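You operate a simulated robot arm through the tools that you are given. There is no shell and no other tool.

You run a simulated two-armed robot. Do the job below in one go: nothing can be reset, and whatever is moved stays where it is left.

JOB
The timer has cut the gas: set it to 10 min and warm the soup on low till it simmers.
Fine: knob to off before the cock is opened; knob off and cock shut at the end; large burner unlit.

The check looks at the end state, three seconds after you hand in, the way a careful person would. Anything else that was tipped, shoved, dropped, spilled or broken makes it a failure.

ROBOT AND FRAMES
Two 7-joint arms with two-finger grippers on one trunk that stands fixed in place. Base frame: the origin is at the foot of the trunk, x ahead of it, y to its left, z up. Lengths are in m, angles in rad, forces in N, time in s.
The left shoulder is at [0.024, 0.218, 1.28], the right one opposite. With the tool pointing down near the work surface each hand reaches from about 0.1 to 0.76 m from the base axis, measured 20 degrees to its own side. Payload 2.2 kg a hand.
The TCP of each hand is the grasp point between the finger pads, 0.019 m short of the fingertips. In the tool frame z runs along the fingers and y along their closing line. The gripper opens to 0.116 m; its body begins 0.07 m behind the TCP.
Orientation is that of the tool frame in the base frame, as a unit quaternion [x, y, z, w]. With the fingers straight down and closing along the base's y, the tool's x points along the base's -x, its y along +y and its z along -z.

CONTROLS
- The arms move only by the tool jog_arm. It takes "left_steps", "right_steps" or both (then of equal length, played together; a hand with none holds still); each is a list that holds one entry, the list of rows, each a list of 6 numbers: the shift along the tool's x, y, z in cm, then the turn, a rotation vector about the tool's x, y, z in rad. In form: [[[dx, dy, dz, rx, ry, rz], ...]]. A call has 1 to 20 rows; each row shifts and turns the commanded pose from where the row before left it, along the tool's axes as they then stand. "left_claw" and "right_claw" are, for a hand that has rows, the gripper command, from -1 (shut) to 1 (fully open), values between in proportion, set as the call begins (left out, the last holds). Rows are played at 5 a second. More than 0.05 m and 0.15 rad between two rows, or a gripper value outside its range, and nothing of the call is played. A pose out of reach is approached as far as the arm can. The call stops where the force on the tool passes 50 N (or 10 N more than at its start, if that is more) or the arm is blocked; 0.2 s more then pass. The fingers move at their own pace (about 0.2035 m/s each) and stop on an object; they squeeze with about 21 N. The grip force told is the motor's: it shows also when the fingers shut on nothing. Time passes only in rows, and 0.2 s behind the last, so rows that do not move let the fingers close. It gives the time, the measured TCP pose, the force on the tool (base axes), the opening and the grip force at its end, in the units of the frame above (readings bear some noise), with the torque about the TCP (base axes, N m) and any sound that the robot's microphone picked up, and new pictures: "views" is both (left out), scene, wrist or none (wrist: the cameras of the hands that moved).
- Cameras (640 x 400 px; columns grow to the right, rows downward): "scene" is now at [0.1266, 0.0477, 1.4758]; the picture's right is [0.48, -0.88, 0.00], its down [-0.29, -0.16, -0.94] and it looks along [0.83, 0.45, -0.33] (base axes); focal length 214 px, centre (320, 200). "left" rides on the left gripper at [0.069, 0.015, -0.097] in its tool frame; the picture's right is [-0.21, 0.98, 0.00], its down [-0.76, -0.17, -0.63] and it looks along [-0.62, -0.14, 0.77] (tool axes); focal length 251 px, centre (320, 200). "right" rides on the right gripper at [0.069, -0.015, -0.097] in its tool frame; the picture's right is [0.21, 0.98, 0.00], its down [-0.76, 0.17, -0.63] and it looks along [-0.62, 0.14, 0.78] (tool axes); focal length 251 px, centre (320, 200). There is no depth. A picture from a camera that has moved, and an enlarged one, comes with that camera's place and axes in the base frame and with its lens.
- slide_trunk(by): moves the trunk up (or, below 0, down) by that many m; the arms and the scene camera ride with it, the base frame stays. It gives what a move gives, with no picture.
- aim_head(pan, tilt): turns the head with the scene camera to pan (to the left, within 1.396 rad either way) and tilt (down, from -0.506 to 1.204), counted from straight ahead of the robot. It gives what a move gives, and a new picture of the scene camera.
- close_up(camera, box): a new picture of the part [left, top, right, bottom] of that camera's present view, enlarged. It takes no simulated time.
- job_done(): hands the job in; it is judged then, once.

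Nothing tells you positions but the pictures and the camera data. Unless the task says otherwise, let go and move clear before handing in.

The tools are called after "Call:" as name(argument=value, ...) on one line, values as JSON. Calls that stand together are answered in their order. jog_arm: Moves the arms, as the interface text tells. Its arguments: {"type":"object","properties":{"left_steps":{"type":"array"},"left_claw":{"type":"number"},"right_steps":{"type":"array"},"right_claw":{"type":"number"},"views":{"type":"string","enum":["both","scene","wrist","none"]}},"required":[]} The other tools are called the same way: slide_trunk (by) moves the trunk up or down; aim_head (pan, tilt) turns the head that bears the scene camera; close_up (camera, box) takes an enlarged picture of a part of a camera's view; job_done () hands the job in.

At the start:

```text
clock: 0.0
left_ee_pos: [0.4177, 0.4993, 1.4692]
left_tool_rot: [-0.001, 1.0, 0.0, 0.0]
left_force: [0.3, -0.8, -0.1]
left_wrist_torque: [0.0, 0.01, 0.0]
left_grip_width: 0.1158
left_finger_force: 0.1
right_ee_pos: [0.3277, 0.0331, 1.4604]
right_tool_rot: [0.0, 1.0, 0.0, 0.0]
right_force: [0.6, 0.9, -0.9]
right_wrist_torque: [0.01, -0.02, 0.0]
right_grip_width: 0.1158
right_finger_force: 0.2
trunk travel left (down, up): [-0.425, 0.065]
head pan, tilt (commanded): [0.497, 0.332]
```

scene: 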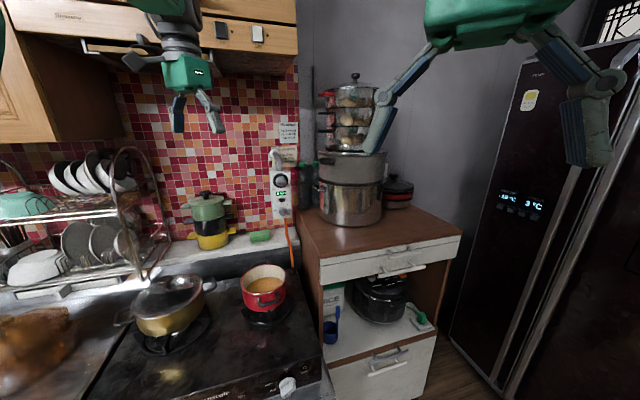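
right: 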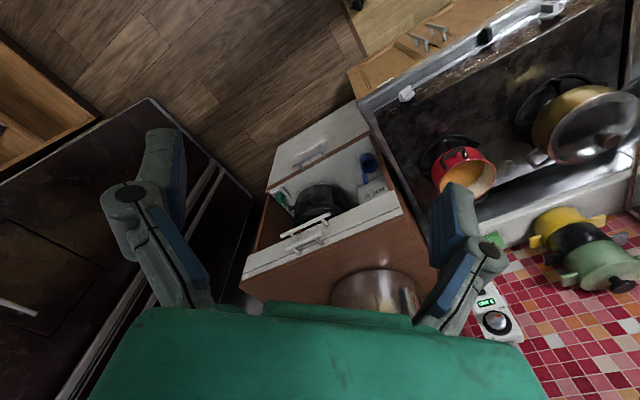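
left: 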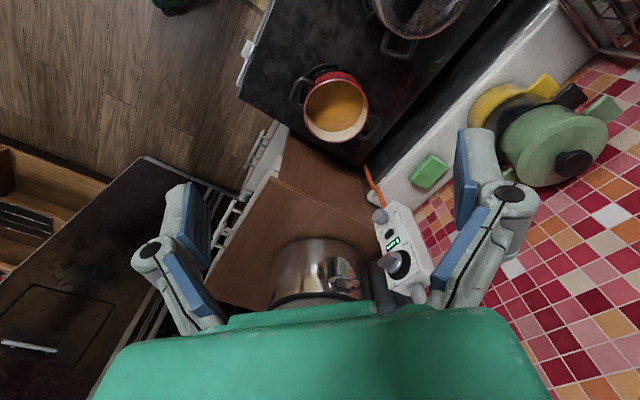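

I see a gas hob with a red soup pot (open) on one burner and a pan with a lid on the other, and a white timer unit on the tiled wall. I'll look closely at the timer, the hob front and the pot before moving anything.

Call:
close_up(camera="scene", box=[240, 110, 340, 250])

Call:
close_up(camera="scene", box=[100, 250, 340, 400])

Call:
close_up(camera="left", box=[340, 150, 460, 310])

Call:
close_up(camera="right", box=[380, 0, 640, 200])

```text
2.86 times, centred on (290, 180) of scene
camera zoom: at [0.1266, 0.0477, 1.4758], right [0.48, -0.88, 0.0], down [-0.29, -0.16, -0.94], along [0.83, 0.45, -0.33], focal length 613 px, centre (406, 257)
```

zoom: 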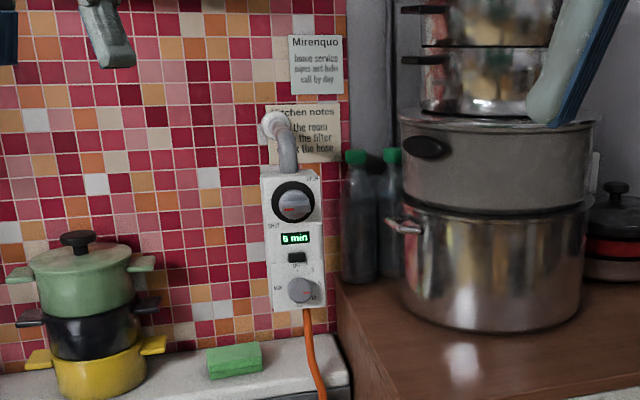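

```text
2.67 times, centred on (220, 325) of scene
camera zoom: at [0.1266, 0.0477, 1.4758], right [0.48, -0.88, 0.0], down [-0.29, -0.16, -0.94], along [0.83, 0.45, -0.33], focal length 572 px, centre (587, -133)
```

zoom: 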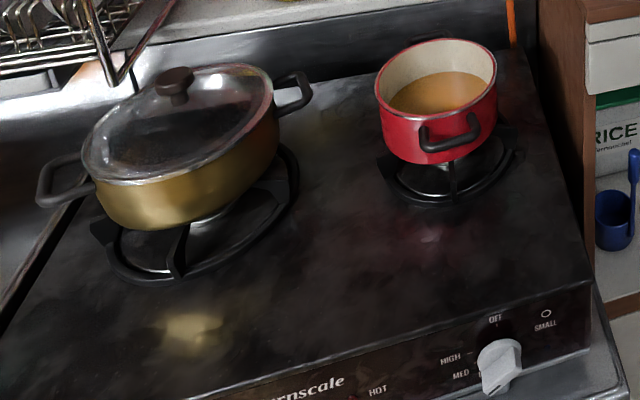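

```text
2.50 times, centred on (400, 230) of left
camera zoom: at [0.3467, 0.5135, 1.566], right [0.21, 0.98, 0.0], down [0.76, -0.17, 0.63], along [0.62, -0.14, -0.77], focal length 629 px, centre (120, 125)
```

zoom: 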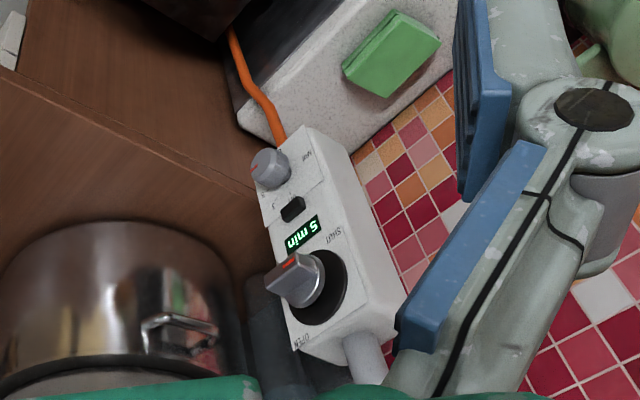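

```text
2.00 times, centred on (510, 100) of right
camera zoom: at [0.2575, 0.0177, 1.5568], right [-0.21, 0.98, 0.0], down [0.76, 0.17, 0.63], along [0.62, 0.14, -0.78], focal length 503 px, centre (-60, 400)
```

zoom: 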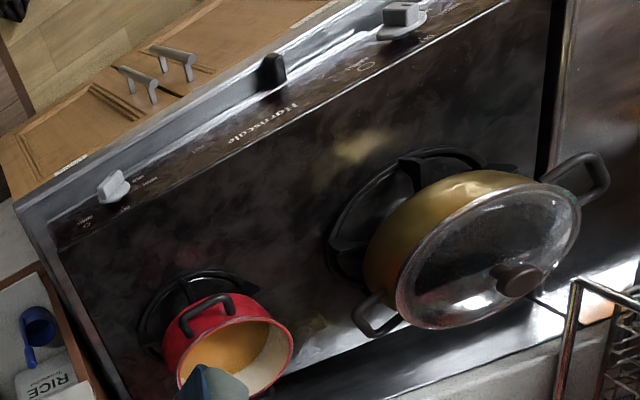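

The timer unit carries a large cock knob (OPEN/SHUT), a display, a button and a small knob below. I'll zoom further to read the labels.

Call:
close_up(camera="scene", box=[264, 140, 304, 225])

Call:
close_up(camera="scene", box=[225, 355, 325, 400])

Call:
close_up(camera="left", box=[370, 195, 440, 300])

Call:
close_up(camera="right", box=[390, 0, 590, 120])

Call:
close_up(camera="scene", box=[260, 115, 310, 175])

Call:
aim_head(pan=0.75, tilt=0.8)

```text
4.71 times, centred on (284, 182) of scene
camera zoom: at [0.1266, 0.0477, 1.4758], right [0.48, -0.88, 0.0], down [-0.29, -0.16, -0.94], along [0.83, 0.45, -0.33], focal length 1009 px, centre (489, 282)
```

zoom: 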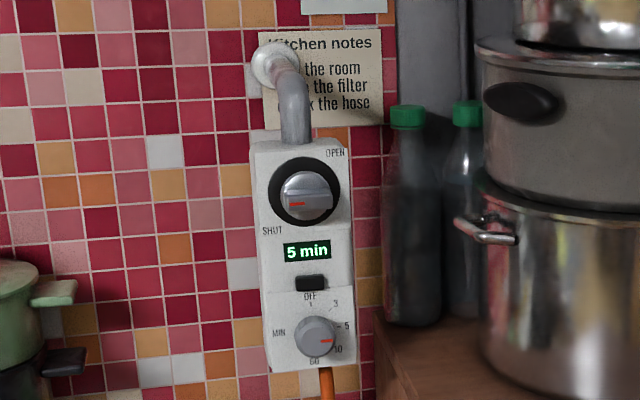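

```text
6.40 times, centred on (275, 378) of scene
camera zoom: at [0.1266, 0.0477, 1.4758], right [0.48, -0.88, 0.0], down [-0.29, -0.16, -0.94], along [0.83, 0.45, -0.33], focal length 1373 px, centre (608, -936)
```

zoom: 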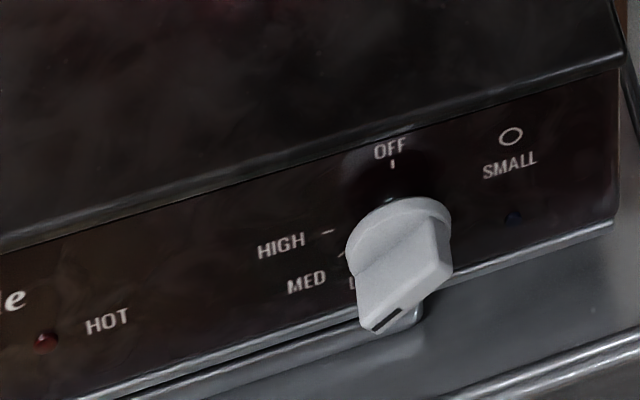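

```text
3.81 times, centred on (405, 248) of left
camera zoom: at [0.3467, 0.5135, 1.566], right [0.21, 0.98, 0.0], down [0.76, -0.17, 0.63], along [0.62, -0.14, -0.77], focal length 958 px, centre (-4, 19)
```

zoom: 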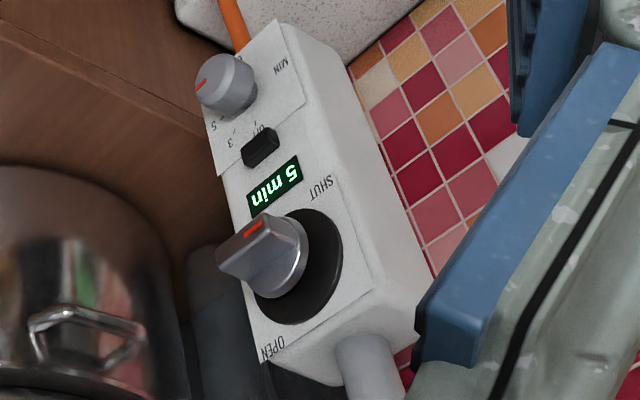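

```text
3.20 times, centred on (490, 60) of right
camera zoom: at [0.2575, 0.0177, 1.5568], right [-0.21, 0.98, 0.0], down [0.76, 0.17, 0.63], along [0.62, 0.14, -0.78], focal length 805 px, centre (-224, 648)
```

zoom: 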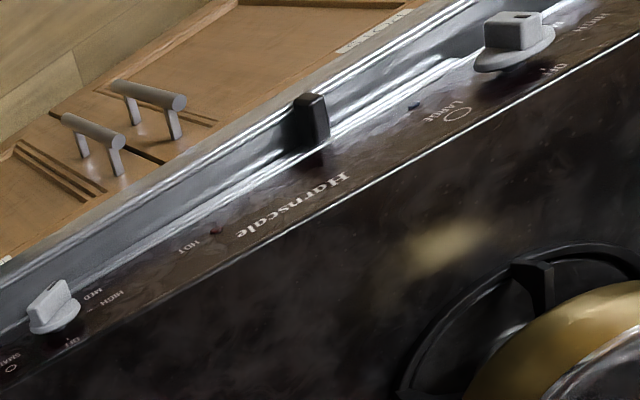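

```text
6.67 times, centred on (285, 145) of scene
camera zoom: at [0.1266, 0.0477, 1.4758], right [0.48, -0.88, 0.0], down [-0.29, -0.16, -0.94], along [0.83, 0.45, -0.33], focal length 1430 px, centre (553, 567)
```

zoom: 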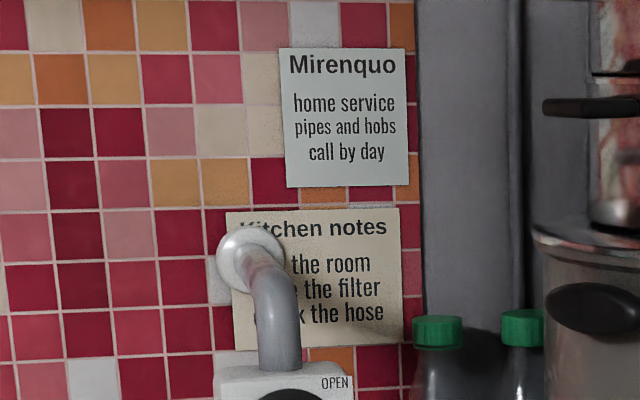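

```text
clock: 0.9
left_ee_pos: [0.4138, 0.4985, 1.4689]
left_tool_rot: [0.001, 1.0, 0.0, 0.001]
left_force: [-0.5, -1.0, -0.6]
left_wrist_torque: [-0.02, -0.02, -0.01]
left_grip_width: 0.1158
left_finger_force: 0.1
right_ee_pos: [0.3232, 0.0316, 1.4608]
right_tool_rot: [0.0, 1.0, 0.0, 0.001]
right_force: [0.7, 0.9, 0.2]
right_wrist_torque: [-0.02, -0.04, -0.02]
right_grip_width: 0.1159
right_finger_force: 0.0
trunk travel left (down, up): [-0.425, 0.065]
head pan, tilt (commanded): [0.75, 0.799]
camera scene: at [0.103, 0.0585, 1.4346], right [0.68, -0.73, 0.0], down [-0.53, -0.49, -0.7], along [0.51, 0.47, -0.72], focal length 214 px, centre (320, 200)
```

scene: 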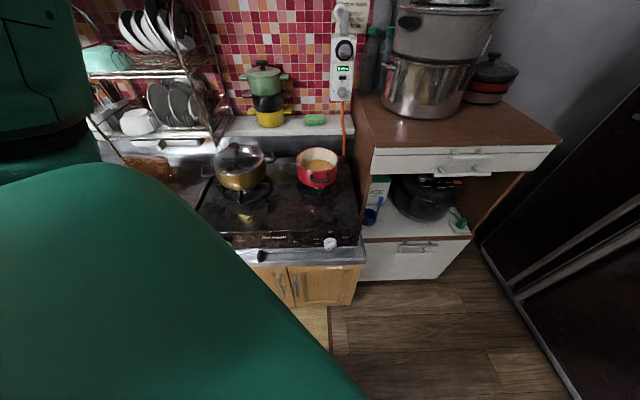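

The hob and wall stand at about 45° to my base frame: small-burner knob near [0.41, 0.30, 0.83], cock near [0.76, 0.56, 1.27], timer dial near [0.76, 0.56, 1.15]. I'll zoom in on the knobs from this new head angle.

Call:
close_up(camera="scene", box=[290, 215, 370, 275])

Call:
close_up(camera="scene", box=[190, 140, 370, 275])

Call:
close_up(camera="scene", box=[310, 0, 390, 120])

Call:
close_up(camera="right", box=[530, 0, 590, 40])

Call:
close_up(camera="right", box=[380, 60, 460, 120])

```text
6.67 times, centred on (330, 245) of scene
camera zoom: at [0.103, 0.0585, 1.4346], right [0.68, -0.73, 0.0], down [-0.53, -0.49, -0.7], along [0.51, 0.47, -0.72], focal length 1430 px, centre (253, -100)
```

zoom: 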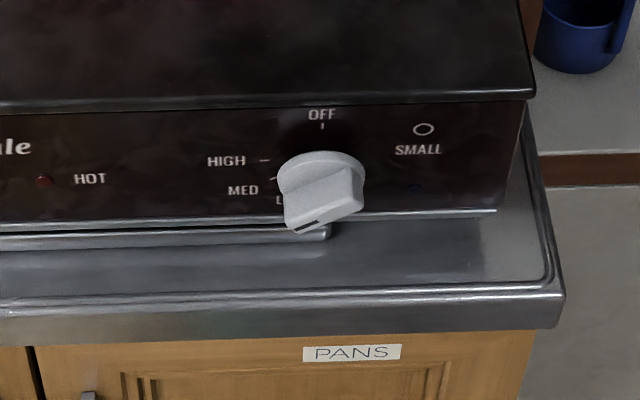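

```text
2.96 times, centred on (280, 208) of scene
camera zoom: at [0.103, 0.0585, 1.4346], right [0.68, -0.73, 0.0], down [-0.53, -0.49, -0.7], along [0.51, 0.47, -0.72], focal length 636 px, centre (438, 178)
```

zoom: 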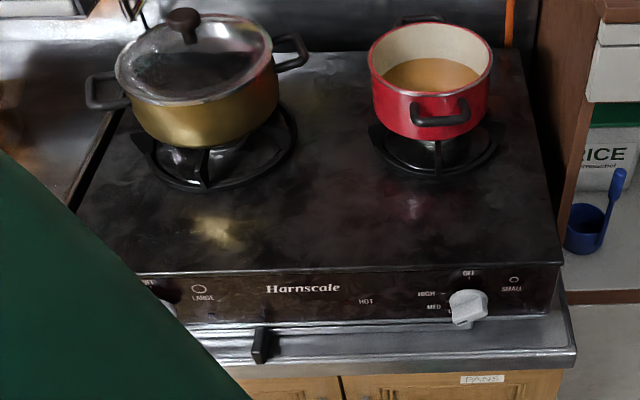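

```text
3.33 times, centred on (350, 60) of scene
camera zoom: at [0.103, 0.0585, 1.4346], right [0.68, -0.73, 0.0], down [-0.53, -0.49, -0.7], along [0.51, 0.47, -0.72], focal length 715 px, centre (220, 667)
```

zoom: 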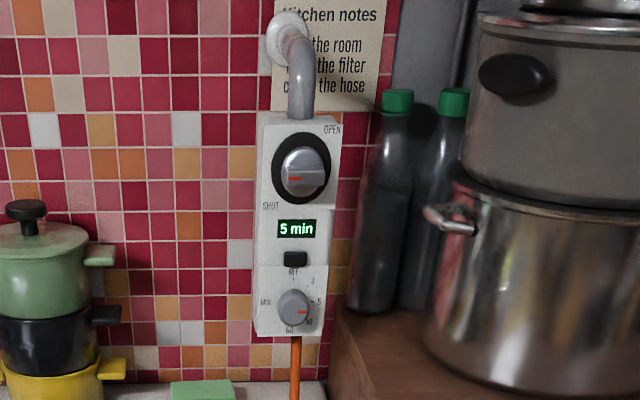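

```text
10.00 times, centred on (560, 20) of right
camera zoom: at [0.2535, 0.0168, 1.5576], right [-0.21, 0.98, 0.0], down [0.76, 0.17, 0.63], along [0.62, 0.14, -0.77], focal length 2514 px, centre (-2080, 2000)
```

zoom: 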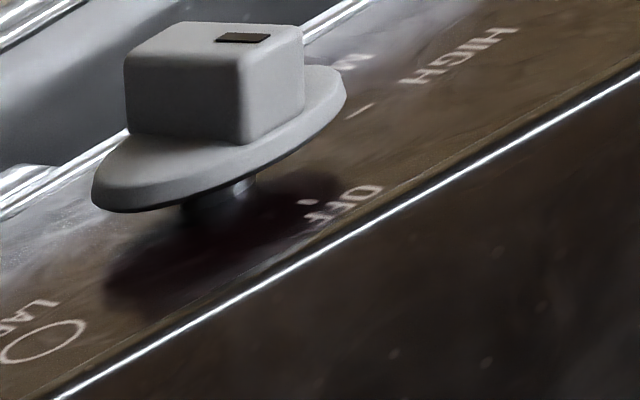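

```text
6.67 times, centred on (420, 90) of right
camera zoom: at [0.2535, 0.0168, 1.5576], right [-0.21, 0.98, 0.0], down [0.76, 0.17, 0.63], along [0.62, 0.14, -0.77], focal length 1676 px, centre (-347, 933)
```

zoom: 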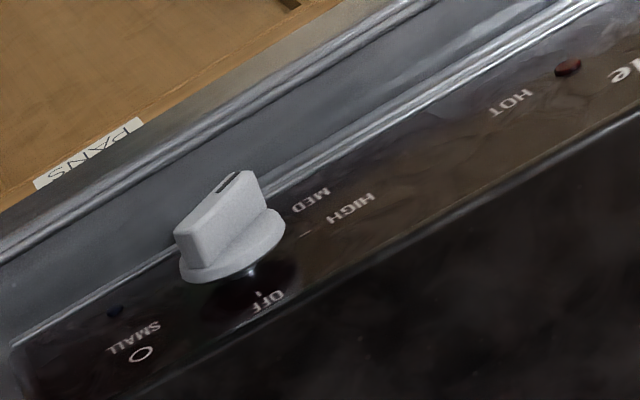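

The hob panel is nearly vertical: large knob points up at OFF, small knob's mark points down-left (near MED/LOW). I'll bring the right hand down in front of the hob, tool still pointing down, then turn it toward the knob.

Call:
jog_arm(right_steps=[[[-0.4, 2.4, 3.7, 0, 0, 0], [-0.4, 2.4, 3.7, 0, 0, 0], [-0.4, 2.4, 3.7, 0, 0, 0], [-0.4, 2.4, 3.7, 0, 0, 0], [-0.4, 2.4, 3.7, 0, 0, 0], [-0.4, 2.4, 3.7, 0, 0, 0], [-0.4, 2.4, 3.7, 0, 0, 0], [-0.4, 2.4, 3.7, 0, 0, 0], [-0.4, 2.4, 3.7, 0, 0, 0], [0, 0, 0, 0, 0, -0.131], [0, 0, 0, 0, 0, -0.131], [0, 0, 0, 0, 0, -0.131], [0, 0, 0, 0, 0, -0.131], [0, 0, 0, 0, 0, -0.131], [0, 0, 0, 0, 0, -0.131]]], right_claw=0.2)

```text
clock: 4.1
left_ee_pos: [0.4138, 0.4918, 1.4719]
left_tool_rot: [-0.001, 1.0, 0.001, 0.001]
left_force: [0.2, -0.3, -0.5]
left_wrist_torque: [0.02, -0.05, -0.03]
left_grip_width: 0.1159
left_finger_force: 0.1
right_ee_pos: [0.3555, 0.2148, 1.1686]
right_tool_rot: [-0.384, 0.923, 0.002, 0.004]
right_force: [0.3, -0.3, 0.4]
right_wrist_torque: [-0.01, 0.03, 0.01]
right_grip_width: 0.0695
right_finger_force: 0.0
right hand out of reach, approached as far as the arm can: row 9
trunk travel left (down, up): [-0.425, 0.065]
head pan, tilt (commanded): [0.75, 0.799]
camera scene: at [0.1036, 0.0574, 1.4346], right [0.68, -0.73, 0.0], down [-0.53, -0.49, -0.69], along [0.51, 0.47, -0.72], focal length 214 px, centre (320, 200)
camera right: at [0.3159, 0.1558, 1.2644], right [-0.84, 0.54, 0.0], down [0.41, 0.65, 0.64], along [0.34, 0.54, -0.77], focal length 251 px, centre (320, 200)
```

scene: 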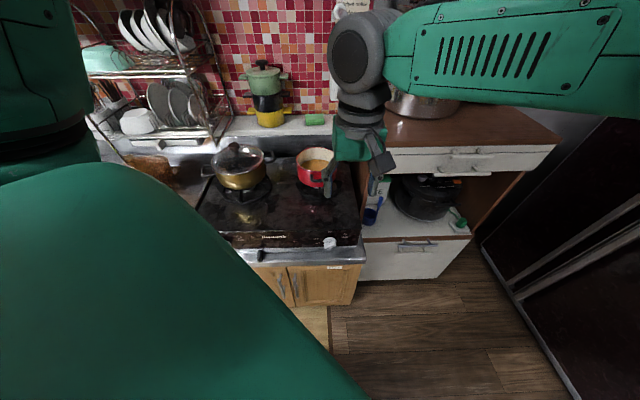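
right: 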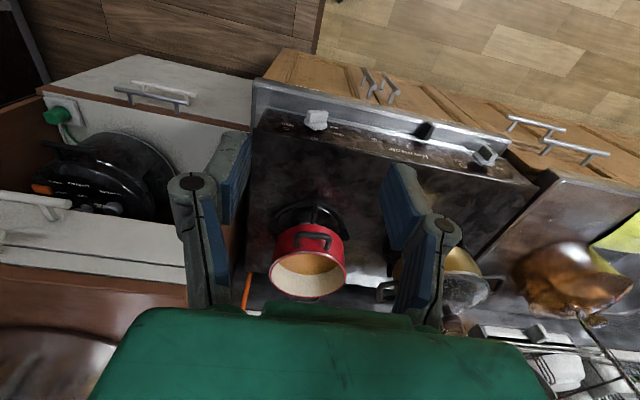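

The right hand is in front of the hob at about [0.356, 0.215, 1.17], with its camera seeing both knobs. Next I pitch the tool forward to point horizontally at the wall direction.

Call:
jog_arm(right_steps=[[[0, 0, 0, 0, -0.1428, 0], [0, 0, 0, 0, -0.1428, 0], [0, 0, 0, 0, -0.1428, 0], [0, 0, 0, 0, -0.1428, 0], [0, 0, 0, 0, -0.1428, 0], [0, 0, 0, 0, -0.1428, 0], [0, 0, 0, 0, -0.1428, 0], [0, 0, 0, 0, -0.1428, 0], [0, 0, 0, 0, -0.1428, 0], [0, 0, 0, 0, -0.1428, 0], [0, 0, 0, 0, -0.1428, 0]]], right_claw=0.2)

```text
clock: 5.1
left_ee_pos: [0.412, 0.4854, 1.4748]
left_tool_rot: [0.0, 1.0, 0.004, 0.002]
left_force: [-0.3, 0.2, 0.4]
left_wrist_torque: [0.01, 0.01, -0.01]
left_grip_width: 0.1159
left_finger_force: 0.1
right_ee_pos: [0.3538, 0.1979, 1.1259]
right_tool_rot: [-0.32, 0.922, 0.159, 0.149]
right_force: [-0.8, 0.0, 0.0]
right_wrist_torque: [0.01, -0.01, 0.01]
right_grip_width: 0.0696
right_finger_force: 0.0
trunk travel left (down, up): [-0.425, 0.065]
head pan, tilt (commanded): [0.75, 0.799]
stopped in row 4 (right hand): the arm was blocked; the commanded pose is now the measured one
camera scene: at [0.1045, 0.0557, 1.4346], right [0.68, -0.73, 0.0], down [-0.53, -0.49, -0.69], along [0.51, 0.47, -0.72], focal length 214 px, centre (320, 200)
camera right: at [0.2945, 0.1117, 1.1844], right [-0.79, 0.61, 0.11], down [0.35, 0.29, 0.89], along [0.51, 0.74, -0.44], focal length 251 px, centre (320, 200)
```

scene: 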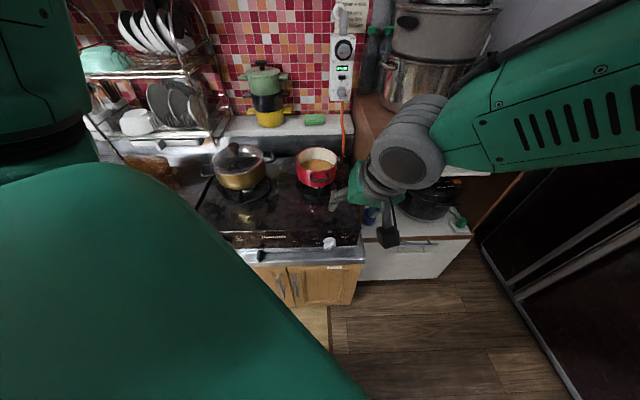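
right: 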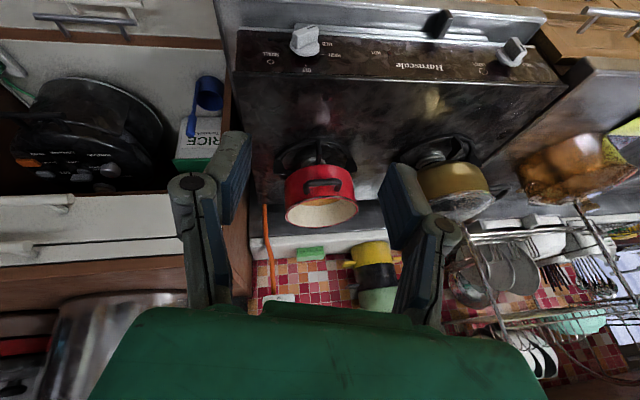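

The right arm stopped at a joint limit with its elbow too high and forward; nothing was touched. I'll bring it back to my right side and lower, where the elbow can drop, then re-orient there.

Call:
jog_arm(right_steps=[[[3.0, -3.55, 0, 0, 0, 0], [3.0, -3.55, 0, 0, 0, 0], [3.0, -3.55, 0, 0, 0, 0], [3.0, -3.55, 0, 0, 0, 0], [3.0, -3.55, 0, 0, 0, 0], [3.0, -3.55, 0, 0, 0, 0], [3.0, -3.55, 0, 0, 0, 0]]], right_claw=0.2)

Call:
aim_head(pan=0.0, tilt=0.8)

```text
clock: 6.7
left_ee_pos: [0.4128, 0.4888, 1.4732]
left_tool_rot: [0.0, 1.0, 0.003, 0.002]
left_force: [0.3, 0.2, 0.0]
left_wrist_torque: [0.03, -0.01, 0.04]
left_grip_width: 0.116
left_finger_force: 0.0
right_ee_pos: [0.3548, -0.0992, 0.9963]
right_tool_rot: [-0.325, 0.92, 0.157, 0.149]
right_force: [0.4, -0.6, 0.3]
right_wrist_torque: [0.04, 0.01, 0.05]
right_grip_width: 0.0691
right_finger_force: 0.0
trunk travel left (down, up): [-0.425, 0.065]
head pan, tilt (commanded): [0.75, 0.799]
camera scene: at [0.1052, 0.0556, 1.4345], right [0.68, -0.73, 0.0], down [-0.53, -0.49, -0.69], along [0.51, 0.48, -0.72], focal length 214 px, centre (320, 200)
camera right: at [0.2965, -0.1857, 1.0549], right [-0.79, 0.6, 0.11], down [0.35, 0.3, 0.89], along [0.51, 0.74, -0.44], focal length 251 px, centre (320, 200)
```

scene: 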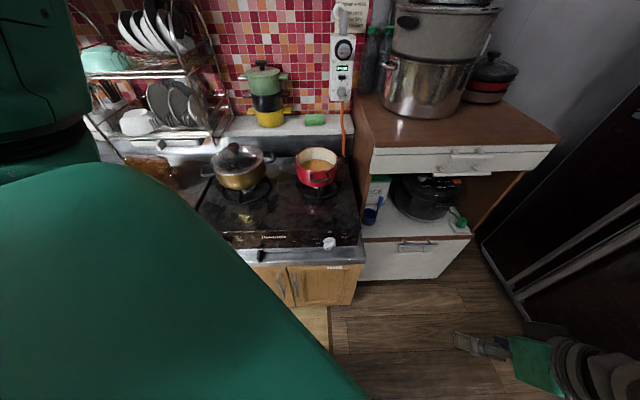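
right: 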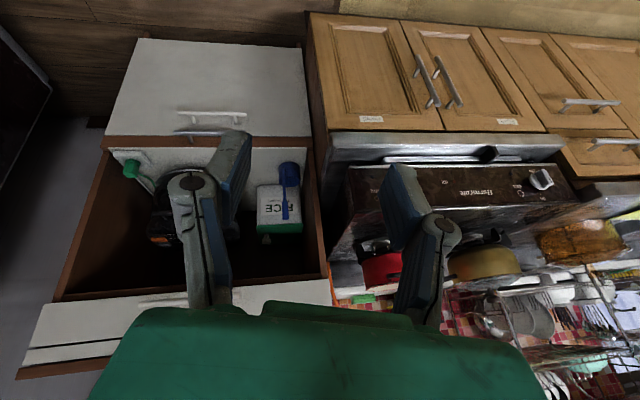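

```text
clock: 7.8
left_ee_pos: [0.4096, 0.4911, 1.473]
left_tool_rot: [-0.001, 1.0, 0.003, 0.002]
left_force: [-1.0, 0.4, 0.6]
left_wrist_torque: [-0.01, 0.03, -0.01]
left_grip_width: 0.1162
left_finger_force: 0.1
right_ee_pos: [0.3535, -0.0969, 0.9979]
right_tool_rot: [-0.325, 0.921, 0.156, 0.149]
right_force: [-0.3, 0.2, -0.7]
right_wrist_torque: [-0.02, -0.03, 0.01]
right_grip_width: 0.0697
right_finger_force: 0.0
trunk travel left (down, up): [-0.425, 0.065]
head pan, tilt (commanded): [0.0, 0.799]
camera scene: at [0.1254, 0.0004, 1.4346], right [0.0, -1.0, 0.0], down [-0.72, 0.0, -0.69], along [0.69, 0.0, -0.72], focal length 214 px, centre (320, 200)
```

scene: 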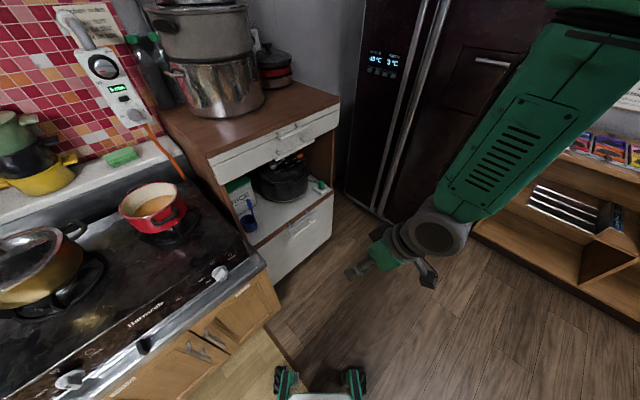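

With the head straight ahead I see the right hand hanging free over the floor, clear of the cabinet and hob. I'll move it a bit forward and down and rotate it to point horizontally at the hob's wall direction (45° left).

Call:
jog_arm(right_steps=[[[-2.1, -0.33, 4.1, 0, 0, 0], [-2.1, -0.33, 4.1, 0, 0, 0], [-2.1, -0.33, 4.1, 0, 0, 0], [-2.1, -0.33, 4.1, 0, 0, 0], [0, 0, 0, 0.0065, -0.1459, -0.0261], [0, 0, 0, 0.0065, -0.1459, -0.0261], [0, 0, 0, 0.0065, -0.1459, -0.0261], [0, 0, 0, 0.0065, -0.1459, -0.0261], [0, 0, 0, 0.0065, -0.1459, -0.0261], [0, 0, 0, 0.0065, -0.1459, -0.0261], [0, 0, 0, 0.0065, -0.1459, -0.0261], [0, 0, 0, 0.0065, -0.1459, -0.0261]]], right_claw=0.2)

```text
clock: 10.4
left_ee_pos: [0.412, 0.492, 1.4729]
left_tool_rot: [0.001, 1.0, 0.001, 0.001]
left_force: [-0.8, -0.8, 0.1]
left_wrist_torque: [-0.01, -0.02, 0.03]
left_grip_width: 0.1159
left_finger_force: 0.2
right_ee_pos: [0.4548, 0.0023, 0.8778]
right_tool_rot: [-0.271, 0.653, 0.271, 0.654]
right_force: [0.6, 0.5, -0.4]
right_wrist_torque: [0.0, 0.01, 0.02]
right_grip_width: 0.0695
right_finger_force: 0.0
trunk travel left (down, up): [-0.425, 0.065]
head pan, tilt (commanded): [0.0, 0.799]
camera scene: at [0.1264, 0.0025, 1.4345], right [0.0, -1.0, 0.0], down [-0.72, 0.0, -0.69], along [0.69, 0.0, -0.72], focal length 214 px, centre (320, 200)
camera right: at [0.3966, -0.0767, 0.809], right [-0.69, 0.69, -0.22], down [-0.57, -0.33, 0.76], along [0.45, 0.64, 0.62], focal length 251 px, centre (320, 200)
```

scene: 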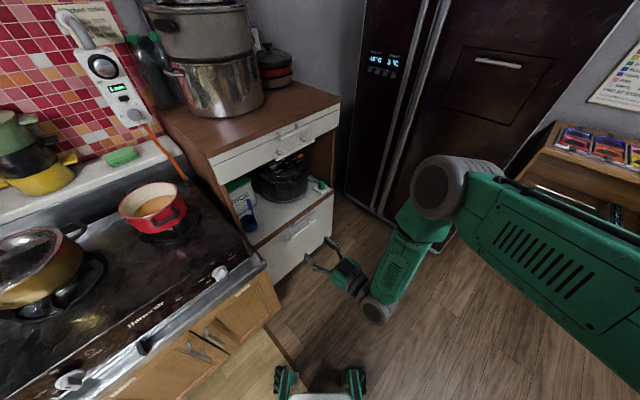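
right: 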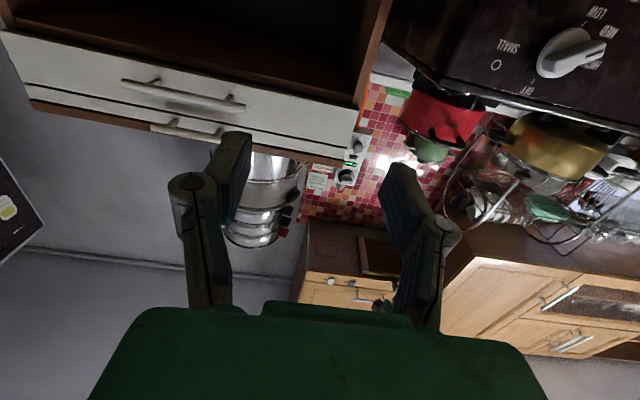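

The right tool is now horizontal, pointing along the wall direction, at [0.455, 0.002, 0.878]. Its camera (upside-down) sees the small knob; I zoom in to read the pointer.

Call:
close_up(camera="right", box=[480, 0, 640, 100])

Call:
close_up(camera="scene", box=[40, 0, 180, 140])

Call:
close_up(camera="scene", box=[180, 240, 280, 310])

```text
4.00 times, centred on (560, 50) of right
camera zoom: at [0.3966, -0.0767, 0.809], right [-0.69, 0.69, -0.22], down [-0.57, -0.33, 0.76], along [0.45, 0.64, 0.62], focal length 1006 px, centre (-640, 800)
```

zoom: 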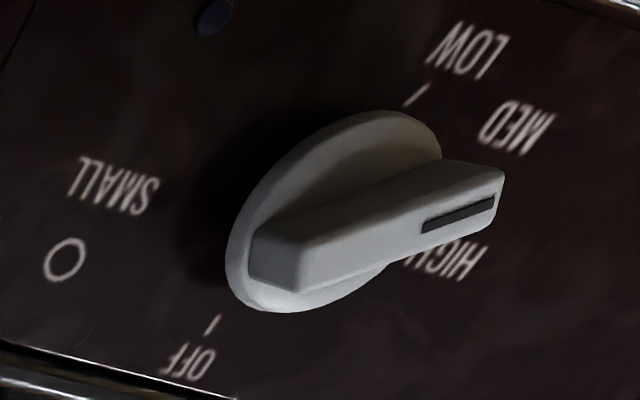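

```text
2.86 times, centred on (110, 70) of scene
camera zoom: at [0.1264, 0.0025, 1.4345], right [0.0, -1.0, 0.0], down [-0.72, 0.0, -0.69], along [0.69, 0.0, -0.72], focal length 613 px, centre (920, 571)
```

zoom: 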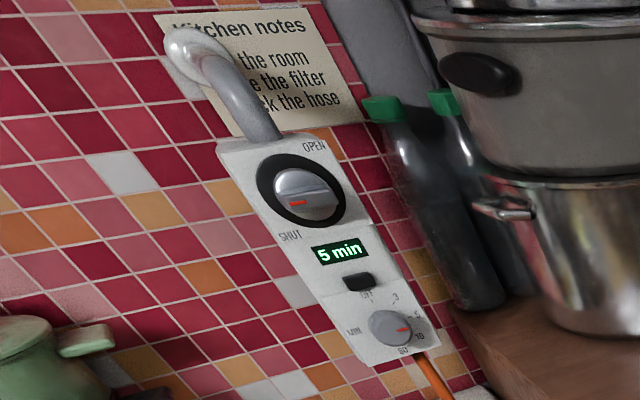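

```text
5.71 times, centred on (230, 275) of scene
camera zoom: at [0.1264, 0.0025, 1.4345], right [0.0, -1.0, 0.0], down [-0.72, 0.0, -0.69], along [0.69, 0.0, -0.72], focal length 1226 px, centre (834, -229)
```

zoom: 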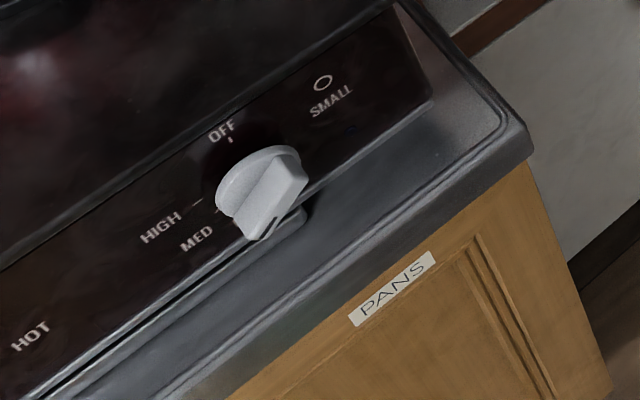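

The pointer sits at MED (about 123° anticlockwise from OFF), and the knob front is near [0.417, 0.299, 0.80]. I'll test whether the wrist can roll 123° anticlockwise here in free space so one continuous turn gets to OFF.

Call:
jog_arm(right_steps=[[[0, 0, 0, 0, 0, -0.143], [0, 0, 0, 0, 0, -0.143], [0, 0, 0, 0, 0, -0.143], [0, 0, 0, 0, 0, -0.143], [0, 0, 0, 0, 0, -0.143], [0, 0, 0, 0, 0, -0.143], [0, 0, 0, 0, 0, -0.143], [0, 0, 0, 0, 0, -0.143], [0, 0, 0, 0, 0, -0.143], [0, 0, 0, 0, 0, -0.143], [0, 0, 0, 0, 0, -0.143], [0, 0, 0, 0, 0, -0.143], [0, 0, 0, 0, 0, -0.143], [0, 0, 0, 0, 0, -0.143], [0, 0, 0, 0, 0, -0.143]]], right_claw=0.0)

```text
clock: 13.6
left_ee_pos: [0.4114, 0.4922, 1.4728]
left_tool_rot: [0.0, 1.0, 0.002, 0.002]
left_force: [-0.5, 0.0, -0.4]
left_wrist_torque: [-0.01, -0.02, 0.0]
left_grip_width: 0.116
left_finger_force: 0.1
right_ee_pos: [0.4537, 0.0014, 0.8771]
right_tool_rot: [0.704, -0.074, 0.445, -0.549]
right_force: [0.6, 0.1, -0.1]
right_wrist_torque: [0.0, 0.0, 0.02]
right_grip_width: 0.0578
right_finger_force: 0.0
trunk travel left (down, up): [-0.425, 0.065]
head pan, tilt (commanded): [0.0, 0.799]
camera scene: at [0.126, 0.0032, 1.4345], right [0.0, -1.0, 0.0], down [-0.72, 0.0, -0.69], along [0.69, 0.0, -0.72], focal length 214 px, centre (320, 200)
camera right: at [0.4204, -0.1005, 0.9283], right [0.5, -0.5, -0.7], down [-0.83, -0.06, -0.55], along [0.23, 0.86, -0.45], focal length 251 px, centre (320, 200)
```

scene: 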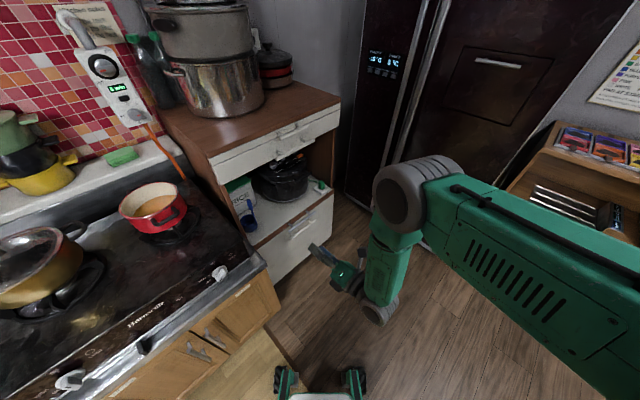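
right: 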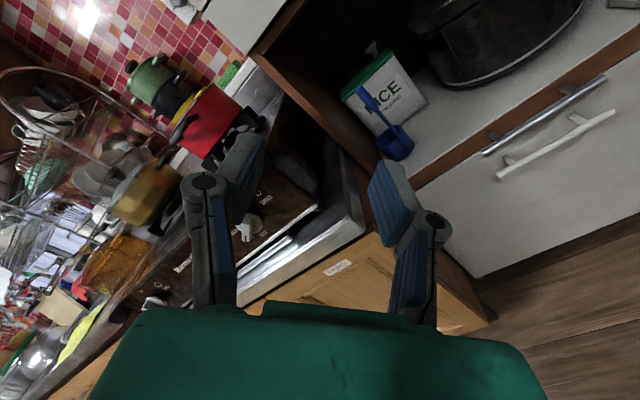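

The wrist reached the 123° roll without trouble. Now I move forward along the tool axis to stay clear of my trunk, then slide sideways to stand in front of the small knob.

Call:
jog_arm(right_steps=[[[0, 0, 4.9, 0, 0, 0], [0, 0, 4.0, 0, 0, 0], [-4.02, -1.06, 0, 0, 0, 0], [-4.02, -1.06, 0, 0, 0, 0], [-4.02, -1.06, 0, 0, 0, 0], [-4.02, -1.06, 0, 0, 0, 0], [-4.02, -1.06, 0, 0, 0, 0], [-4.02, -1.06, 0, 0, 0, 0]]], right_claw=0.0)

```text
clock: 15.6
left_ee_pos: [0.4074, 0.489, 1.4757]
left_tool_rot: [0.0, 1.0, 0.003, 0.003]
left_force: [0.0, -0.9, -0.7]
left_wrist_torque: [0.01, 0.02, 0.0]
left_grip_width: 0.1159
left_finger_force: 0.0
right_ee_pos: [0.387, 0.199, 0.7948]
right_tool_rot: [0.702, -0.076, 0.47, -0.529]
right_force: [0.0, -0.3, -0.3]
right_wrist_torque: [0.01, -0.01, -0.03]
right_grip_width: 0.058
right_finger_force: 0.1
trunk travel left (down, up): [-0.425, 0.065]
head pan, tilt (commanded): [0.0, 0.799]
stopped in row 8 (right hand): the arm was blocked; the commanded pose is now the measured one
camera scene: at [0.1248, 0.0038, 1.4346], right [0.0, -1.0, 0.0], down [-0.72, 0.0, -0.7], along [0.7, 0.0, -0.72], focal length 214 px, centre (320, 200)
camera right: at [0.3469, 0.0992, 0.8469], right [0.5, -0.55, -0.67], down [-0.82, -0.04, -0.58], along [0.29, 0.84, -0.47], focal length 251 px, centre (320, 200)
```

scene: 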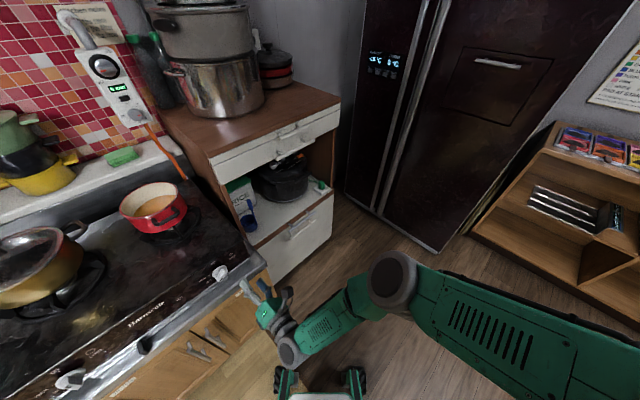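
right: 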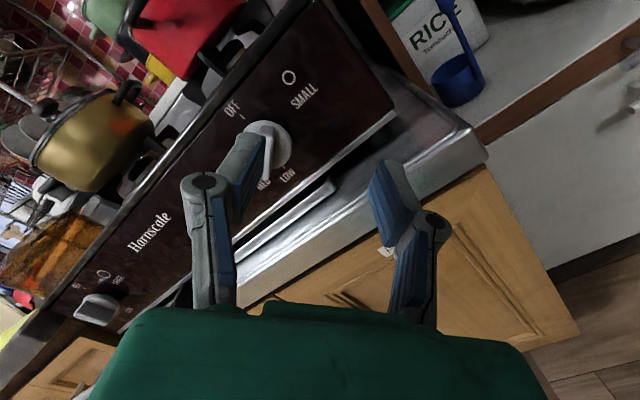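

The arm blocked again with its wrist close to my own trunk, about 5 cm short of the knob line; nothing was pushed. I'll look down at the arm to see what limits it.

Call:
aim_head(pan=0.1, tilt=1.2)

Call:
close_up(camera="right", box=[160, 60, 360, 220])

```text
clock: 16.4
left_ee_pos: [0.4073, 0.4887, 1.4749]
left_tool_rot: [0.0, 1.0, 0.003, 0.002]
left_force: [0.4, 1.0, 0.2]
left_wrist_torque: [-0.03, 0.01, -0.01]
left_grip_width: 0.1157
left_finger_force: 0.1
right_ee_pos: [0.3864, 0.1998, 0.794]
right_tool_rot: [0.702, -0.074, 0.47, -0.529]
right_force: [-0.7, 0.7, -0.3]
right_wrist_torque: [-0.01, 0.02, 0.02]
right_grip_width: 0.058
right_finger_force: 0.0
trunk travel left (down, up): [-0.425, 0.065]
head pan, tilt (commanded): [0.099, 1.201]
camera scene: at [0.1004, 0.0096, 1.4069], right [0.1, -0.99, 0.0], down [-0.93, -0.09, -0.36], along [0.36, 0.03, -0.93], focal length 214 px, centre (320, 200)
```

scene: 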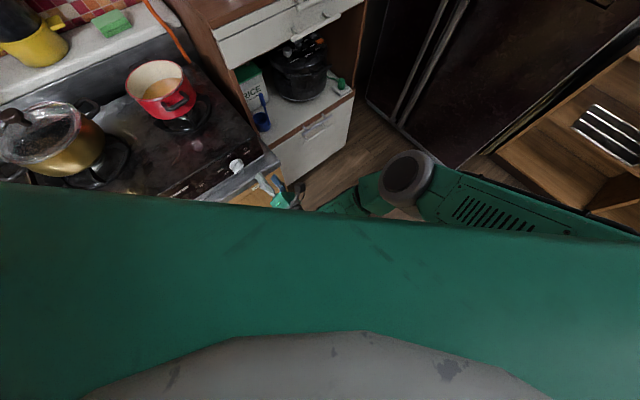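

```text
2.50 times, centred on (260, 140) of right
camera zoom: at [0.3471, 0.0999, 0.8465], right [0.5, -0.55, -0.67], down [-0.82, -0.04, -0.58], along [0.29, 0.84, -0.47], focal length 629 px, centre (470, 350)
```

zoom: 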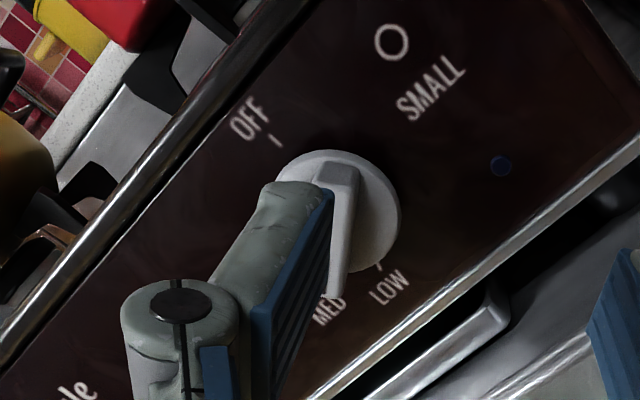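

The limit is the wrist folding close to my own body, so a slightly oblique approach (about 25° from the right of the knob axis) should fit. I rotate the right tool that way about its current point and shift slightly toward the knob line.

Call:
jog_arm(right_steps=[[[0.5, 0.2, 0, 0, 0, 0], [0, 0, 0, 0.0437, -0.1124, 0.0028], [0, 0, 0, 0.0437, -0.1124, 0.0028], [0, 0, 0, 0.0437, -0.1124, 0.0028], [0, 0, 0, 0.0437, -0.1124, 0.0028], [-0.7, -2.2, 0.76, 0, 0, 0], [0, 0, 0, 0, 0, 0]]], right_claw=0.0)

Call:
aim_head(pan=0.55, tilt=0.75)

```text
clock: 18.0
left_ee_pos: [0.4087, 0.4901, 1.4742]
left_tool_rot: [0.0, 1.0, 0.003, 0.003]
left_force: [0.4, 0.7, 0.7]
left_wrist_torque: [0.0, 0.02, -0.03]
left_grip_width: 0.1159
left_finger_force: 0.0
right_ee_pos: [0.3735, 0.2133, 0.8117]
right_tool_rot: [0.739, 0.083, 0.301, -0.597]
right_force: [-0.3, 0.1, -0.6]
right_wrist_torque: [0.04, 0.01, 0.02]
right_grip_width: 0.0578
right_finger_force: 0.1
trunk travel left (down, up): [-0.425, 0.065]
head pan, tilt (commanded): [0.099, 1.201]
camera scene: at [0.1007, 0.0097, 1.4068], right [0.1, -0.99, 0.0], down [-0.93, -0.09, -0.36], along [0.36, 0.03, -0.93], focal length 214 px, centre (320, 200)
camera right: at [0.3877, 0.1112, 0.8723], right [0.64, -0.32, -0.7], down [-0.75, -0.46, -0.48], along [-0.16, 0.83, -0.53], focal length 251 px, centre (320, 200)
```

scene: 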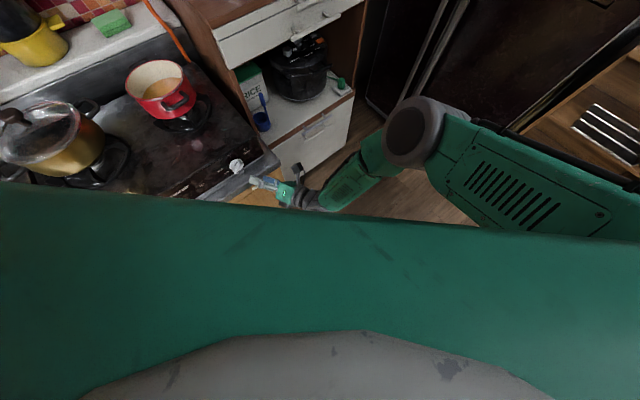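
right: 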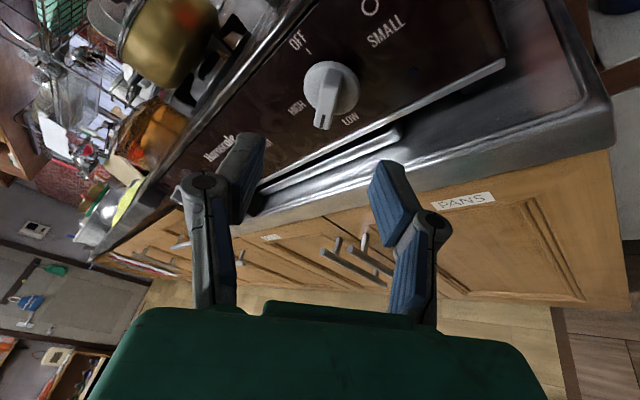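

```text
clock: 18.9
left_ee_pos: [0.4079, 0.49, 1.4743]
left_tool_rot: [0.0, 1.0, 0.003, 0.003]
left_force: [-0.5, -0.1, -0.7]
left_wrist_torque: [0.01, -0.01, -0.01]
left_grip_width: 0.1161
left_finger_force: 0.1
right_ee_pos: [0.373, 0.2138, 0.811]
right_tool_rot: [0.74, 0.083, 0.302, -0.596]
right_force: [0.3, -0.2, 0.2]
right_wrist_torque: [-0.01, 0.0, -0.03]
right_grip_width: 0.0578
right_finger_force: 0.1
trunk travel left (down, up): [-0.425, 0.065]
head pan, tilt (commanded): [0.55, 0.75]
camera scene: at [0.1157, 0.0474, 1.4384], right [0.52, -0.85, 0.0], down [-0.58, -0.36, -0.73], along [0.62, 0.38, -0.69], focal length 214 px, centre (320, 200)
```

scene: 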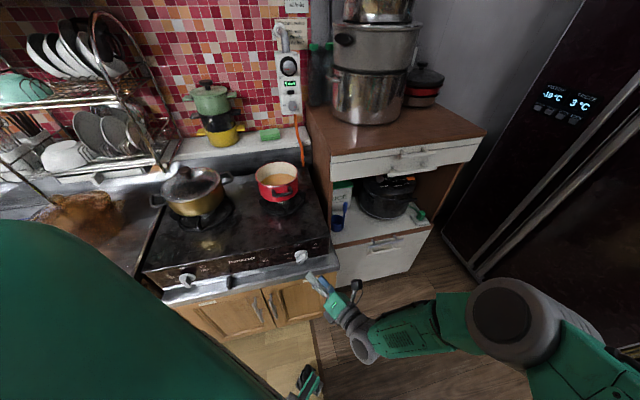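

The oblique pose works: the right hand is about 9 cm from the small knob, at [0.373, 0.214, 0.811], aligned with the bar. I'll zoom to measure the lateral offset before closing in.

Call:
close_up(camera="right", box=[260, 30, 420, 150])

Call:
close_up(camera="scene", box=[270, 230, 380, 330])

```text
3.33 times, centred on (340, 90) of right
camera zoom: at [0.3877, 0.1107, 0.872], right [0.64, -0.32, -0.7], down [-0.75, -0.46, -0.48], along [-0.16, 0.83, -0.53], focal length 838 px, centre (253, 567)
```

zoom: 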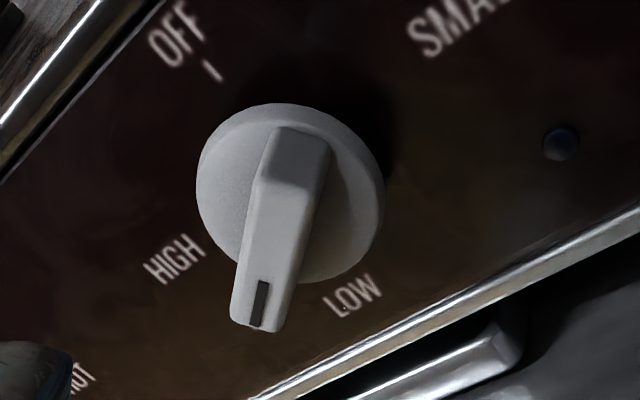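

```text
4.00 times, centred on (325, 280) of scene
camera zoom: at [0.1157, 0.0474, 1.4384], right [0.52, -0.85, 0.0], down [-0.58, -0.36, -0.73], along [0.62, 0.38, -0.69], focal length 858 px, centre (300, -120)
```

zoom: 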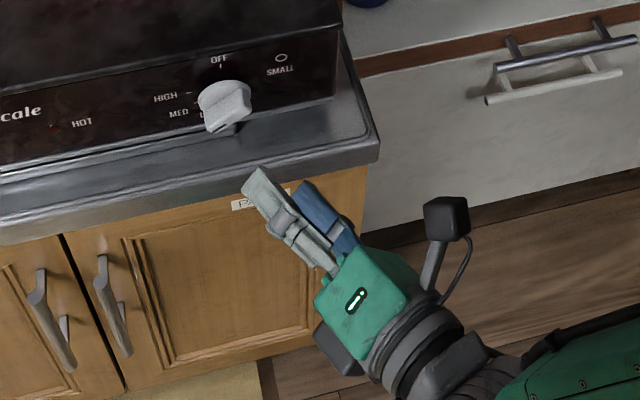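

Offset is only a few millimetres. I narrow the fingers to about 3.5 cm and advance 7.5 cm toward the knob.

Call:
jog_arm(right_steps=[[[0.33, 0.42, 0, 0, 0, 0], [0, 0, 2.5, 0, 0, 0], [0, 0, 2.5, 0, 0, 0], [0, 0, 2.0, 0, 0, 0], [0, 0, 0, 0, 0, 0]]], right_claw=-0.4)

Call:
close_up(camera="right", box=[220, 60, 420, 220])

Call:
close_up(camera="scene", box=[270, 230, 370, 310])

```text
clock: 20.1
left_ee_pos: [0.4083, 0.4893, 1.4754]
left_tool_rot: [0.0, 1.0, 0.004, 0.003]
left_force: [-0.1, 0.2, -0.6]
left_wrist_torque: [-0.02, 0.01, -0.01]
left_grip_width: 0.1159
left_finger_force: 0.0
right_ee_pos: [0.4204, 0.2632, 0.8025]
right_tool_rot: [0.741, 0.082, 0.313, -0.589]
right_force: [-0.6, -0.3, 0.5]
right_wrist_torque: [0.01, -0.02, 0.03]
right_grip_width: 0.0354
right_finger_force: 0.1
trunk travel left (down, up): [-0.425, 0.065]
head pan, tilt (commanded): [0.55, 0.75]
camera scene: at [0.1154, 0.0469, 1.4385], right [0.52, -0.85, 0.0], down [-0.58, -0.36, -0.73], along [0.62, 0.38, -0.68], focal length 214 px, centre (320, 200)
camera right: at [0.4323, 0.1616, 0.8637], right [0.65, -0.34, -0.68], down [-0.75, -0.45, -0.49], along [-0.14, 0.83, -0.54], focal length 251 px, centre (320, 200)
```

scene: 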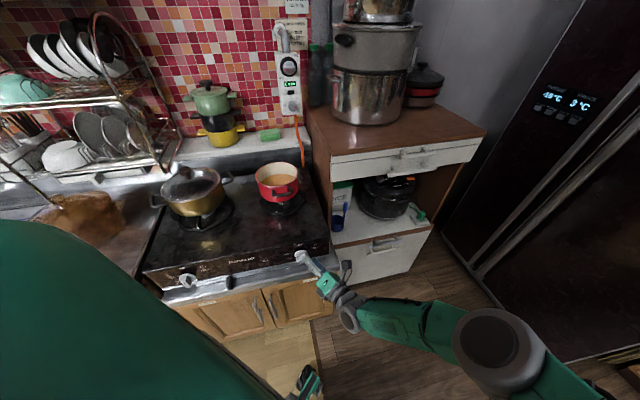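
right: 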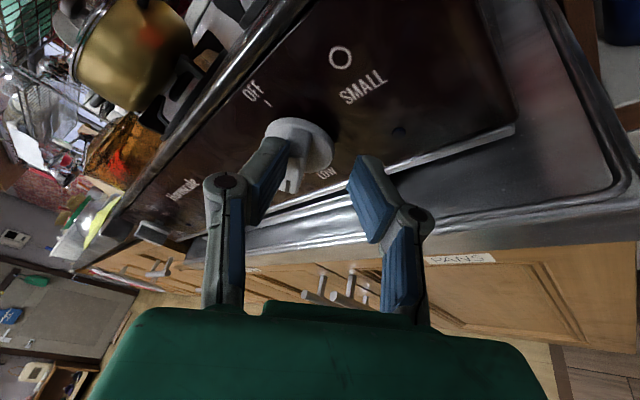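

```text
2.50 times, centred on (320, 140) of right
camera zoom: at [0.4323, 0.1616, 0.8637], right [0.65, -0.34, -0.68], down [-0.75, -0.45, -0.49], along [-0.14, 0.83, -0.54], focal length 629 px, centre (320, 350)
```

zoom: 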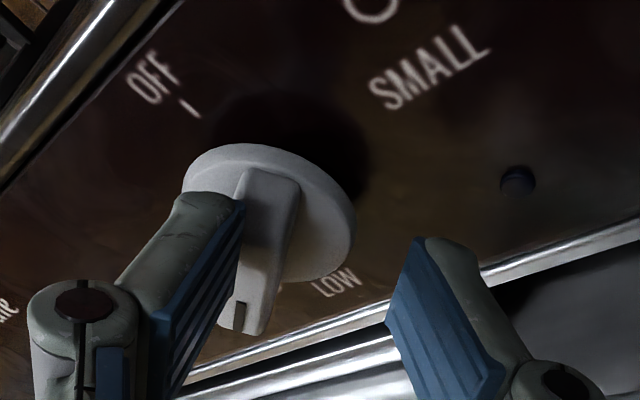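

```text
5.00 times, centred on (320, 270) of scene
camera zoom: at [0.1154, 0.0469, 1.4385], right [0.52, -0.85, 0.0], down [-0.58, -0.36, -0.73], along [0.62, 0.38, -0.68], focal length 1072 px, centre (320, -150)
```

zoom: 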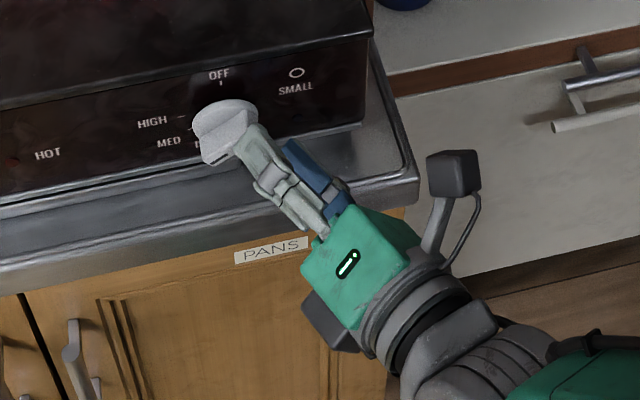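

The hand ended about 2 cm right of where I commanded it. I'll let it settle a moment and read again.

Call:
jog_arm(right_steps=[[[0, 0, 0, 0, 0, 0], [0, 0, 0, 0, 0, 0], [0, 0, 0, 0, 0, 0]]], views="none")

```text
clock: 20.9
left_ee_pos: [0.4085, 0.4898, 1.474]
left_tool_rot: [0.0, 1.0, 0.003, 0.002]
left_force: [-0.1, -0.2, -0.3]
left_wrist_torque: [-0.01, 0.0, -0.01]
left_grip_width: 0.116
left_finger_force: 0.1
right_ee_pos: [0.4191, 0.2617, 0.797]
right_tool_rot: [0.743, 0.081, 0.311, -0.587]
right_force: [0.3, -0.4, -0.2]
right_wrist_torque: [0.03, -0.05, 0.0]
right_grip_width: 0.0352
right_finger_force: 0.3
trunk travel left (down, up): [-0.425, 0.065]
head pan, tilt (commanded): [0.55, 0.75]
```

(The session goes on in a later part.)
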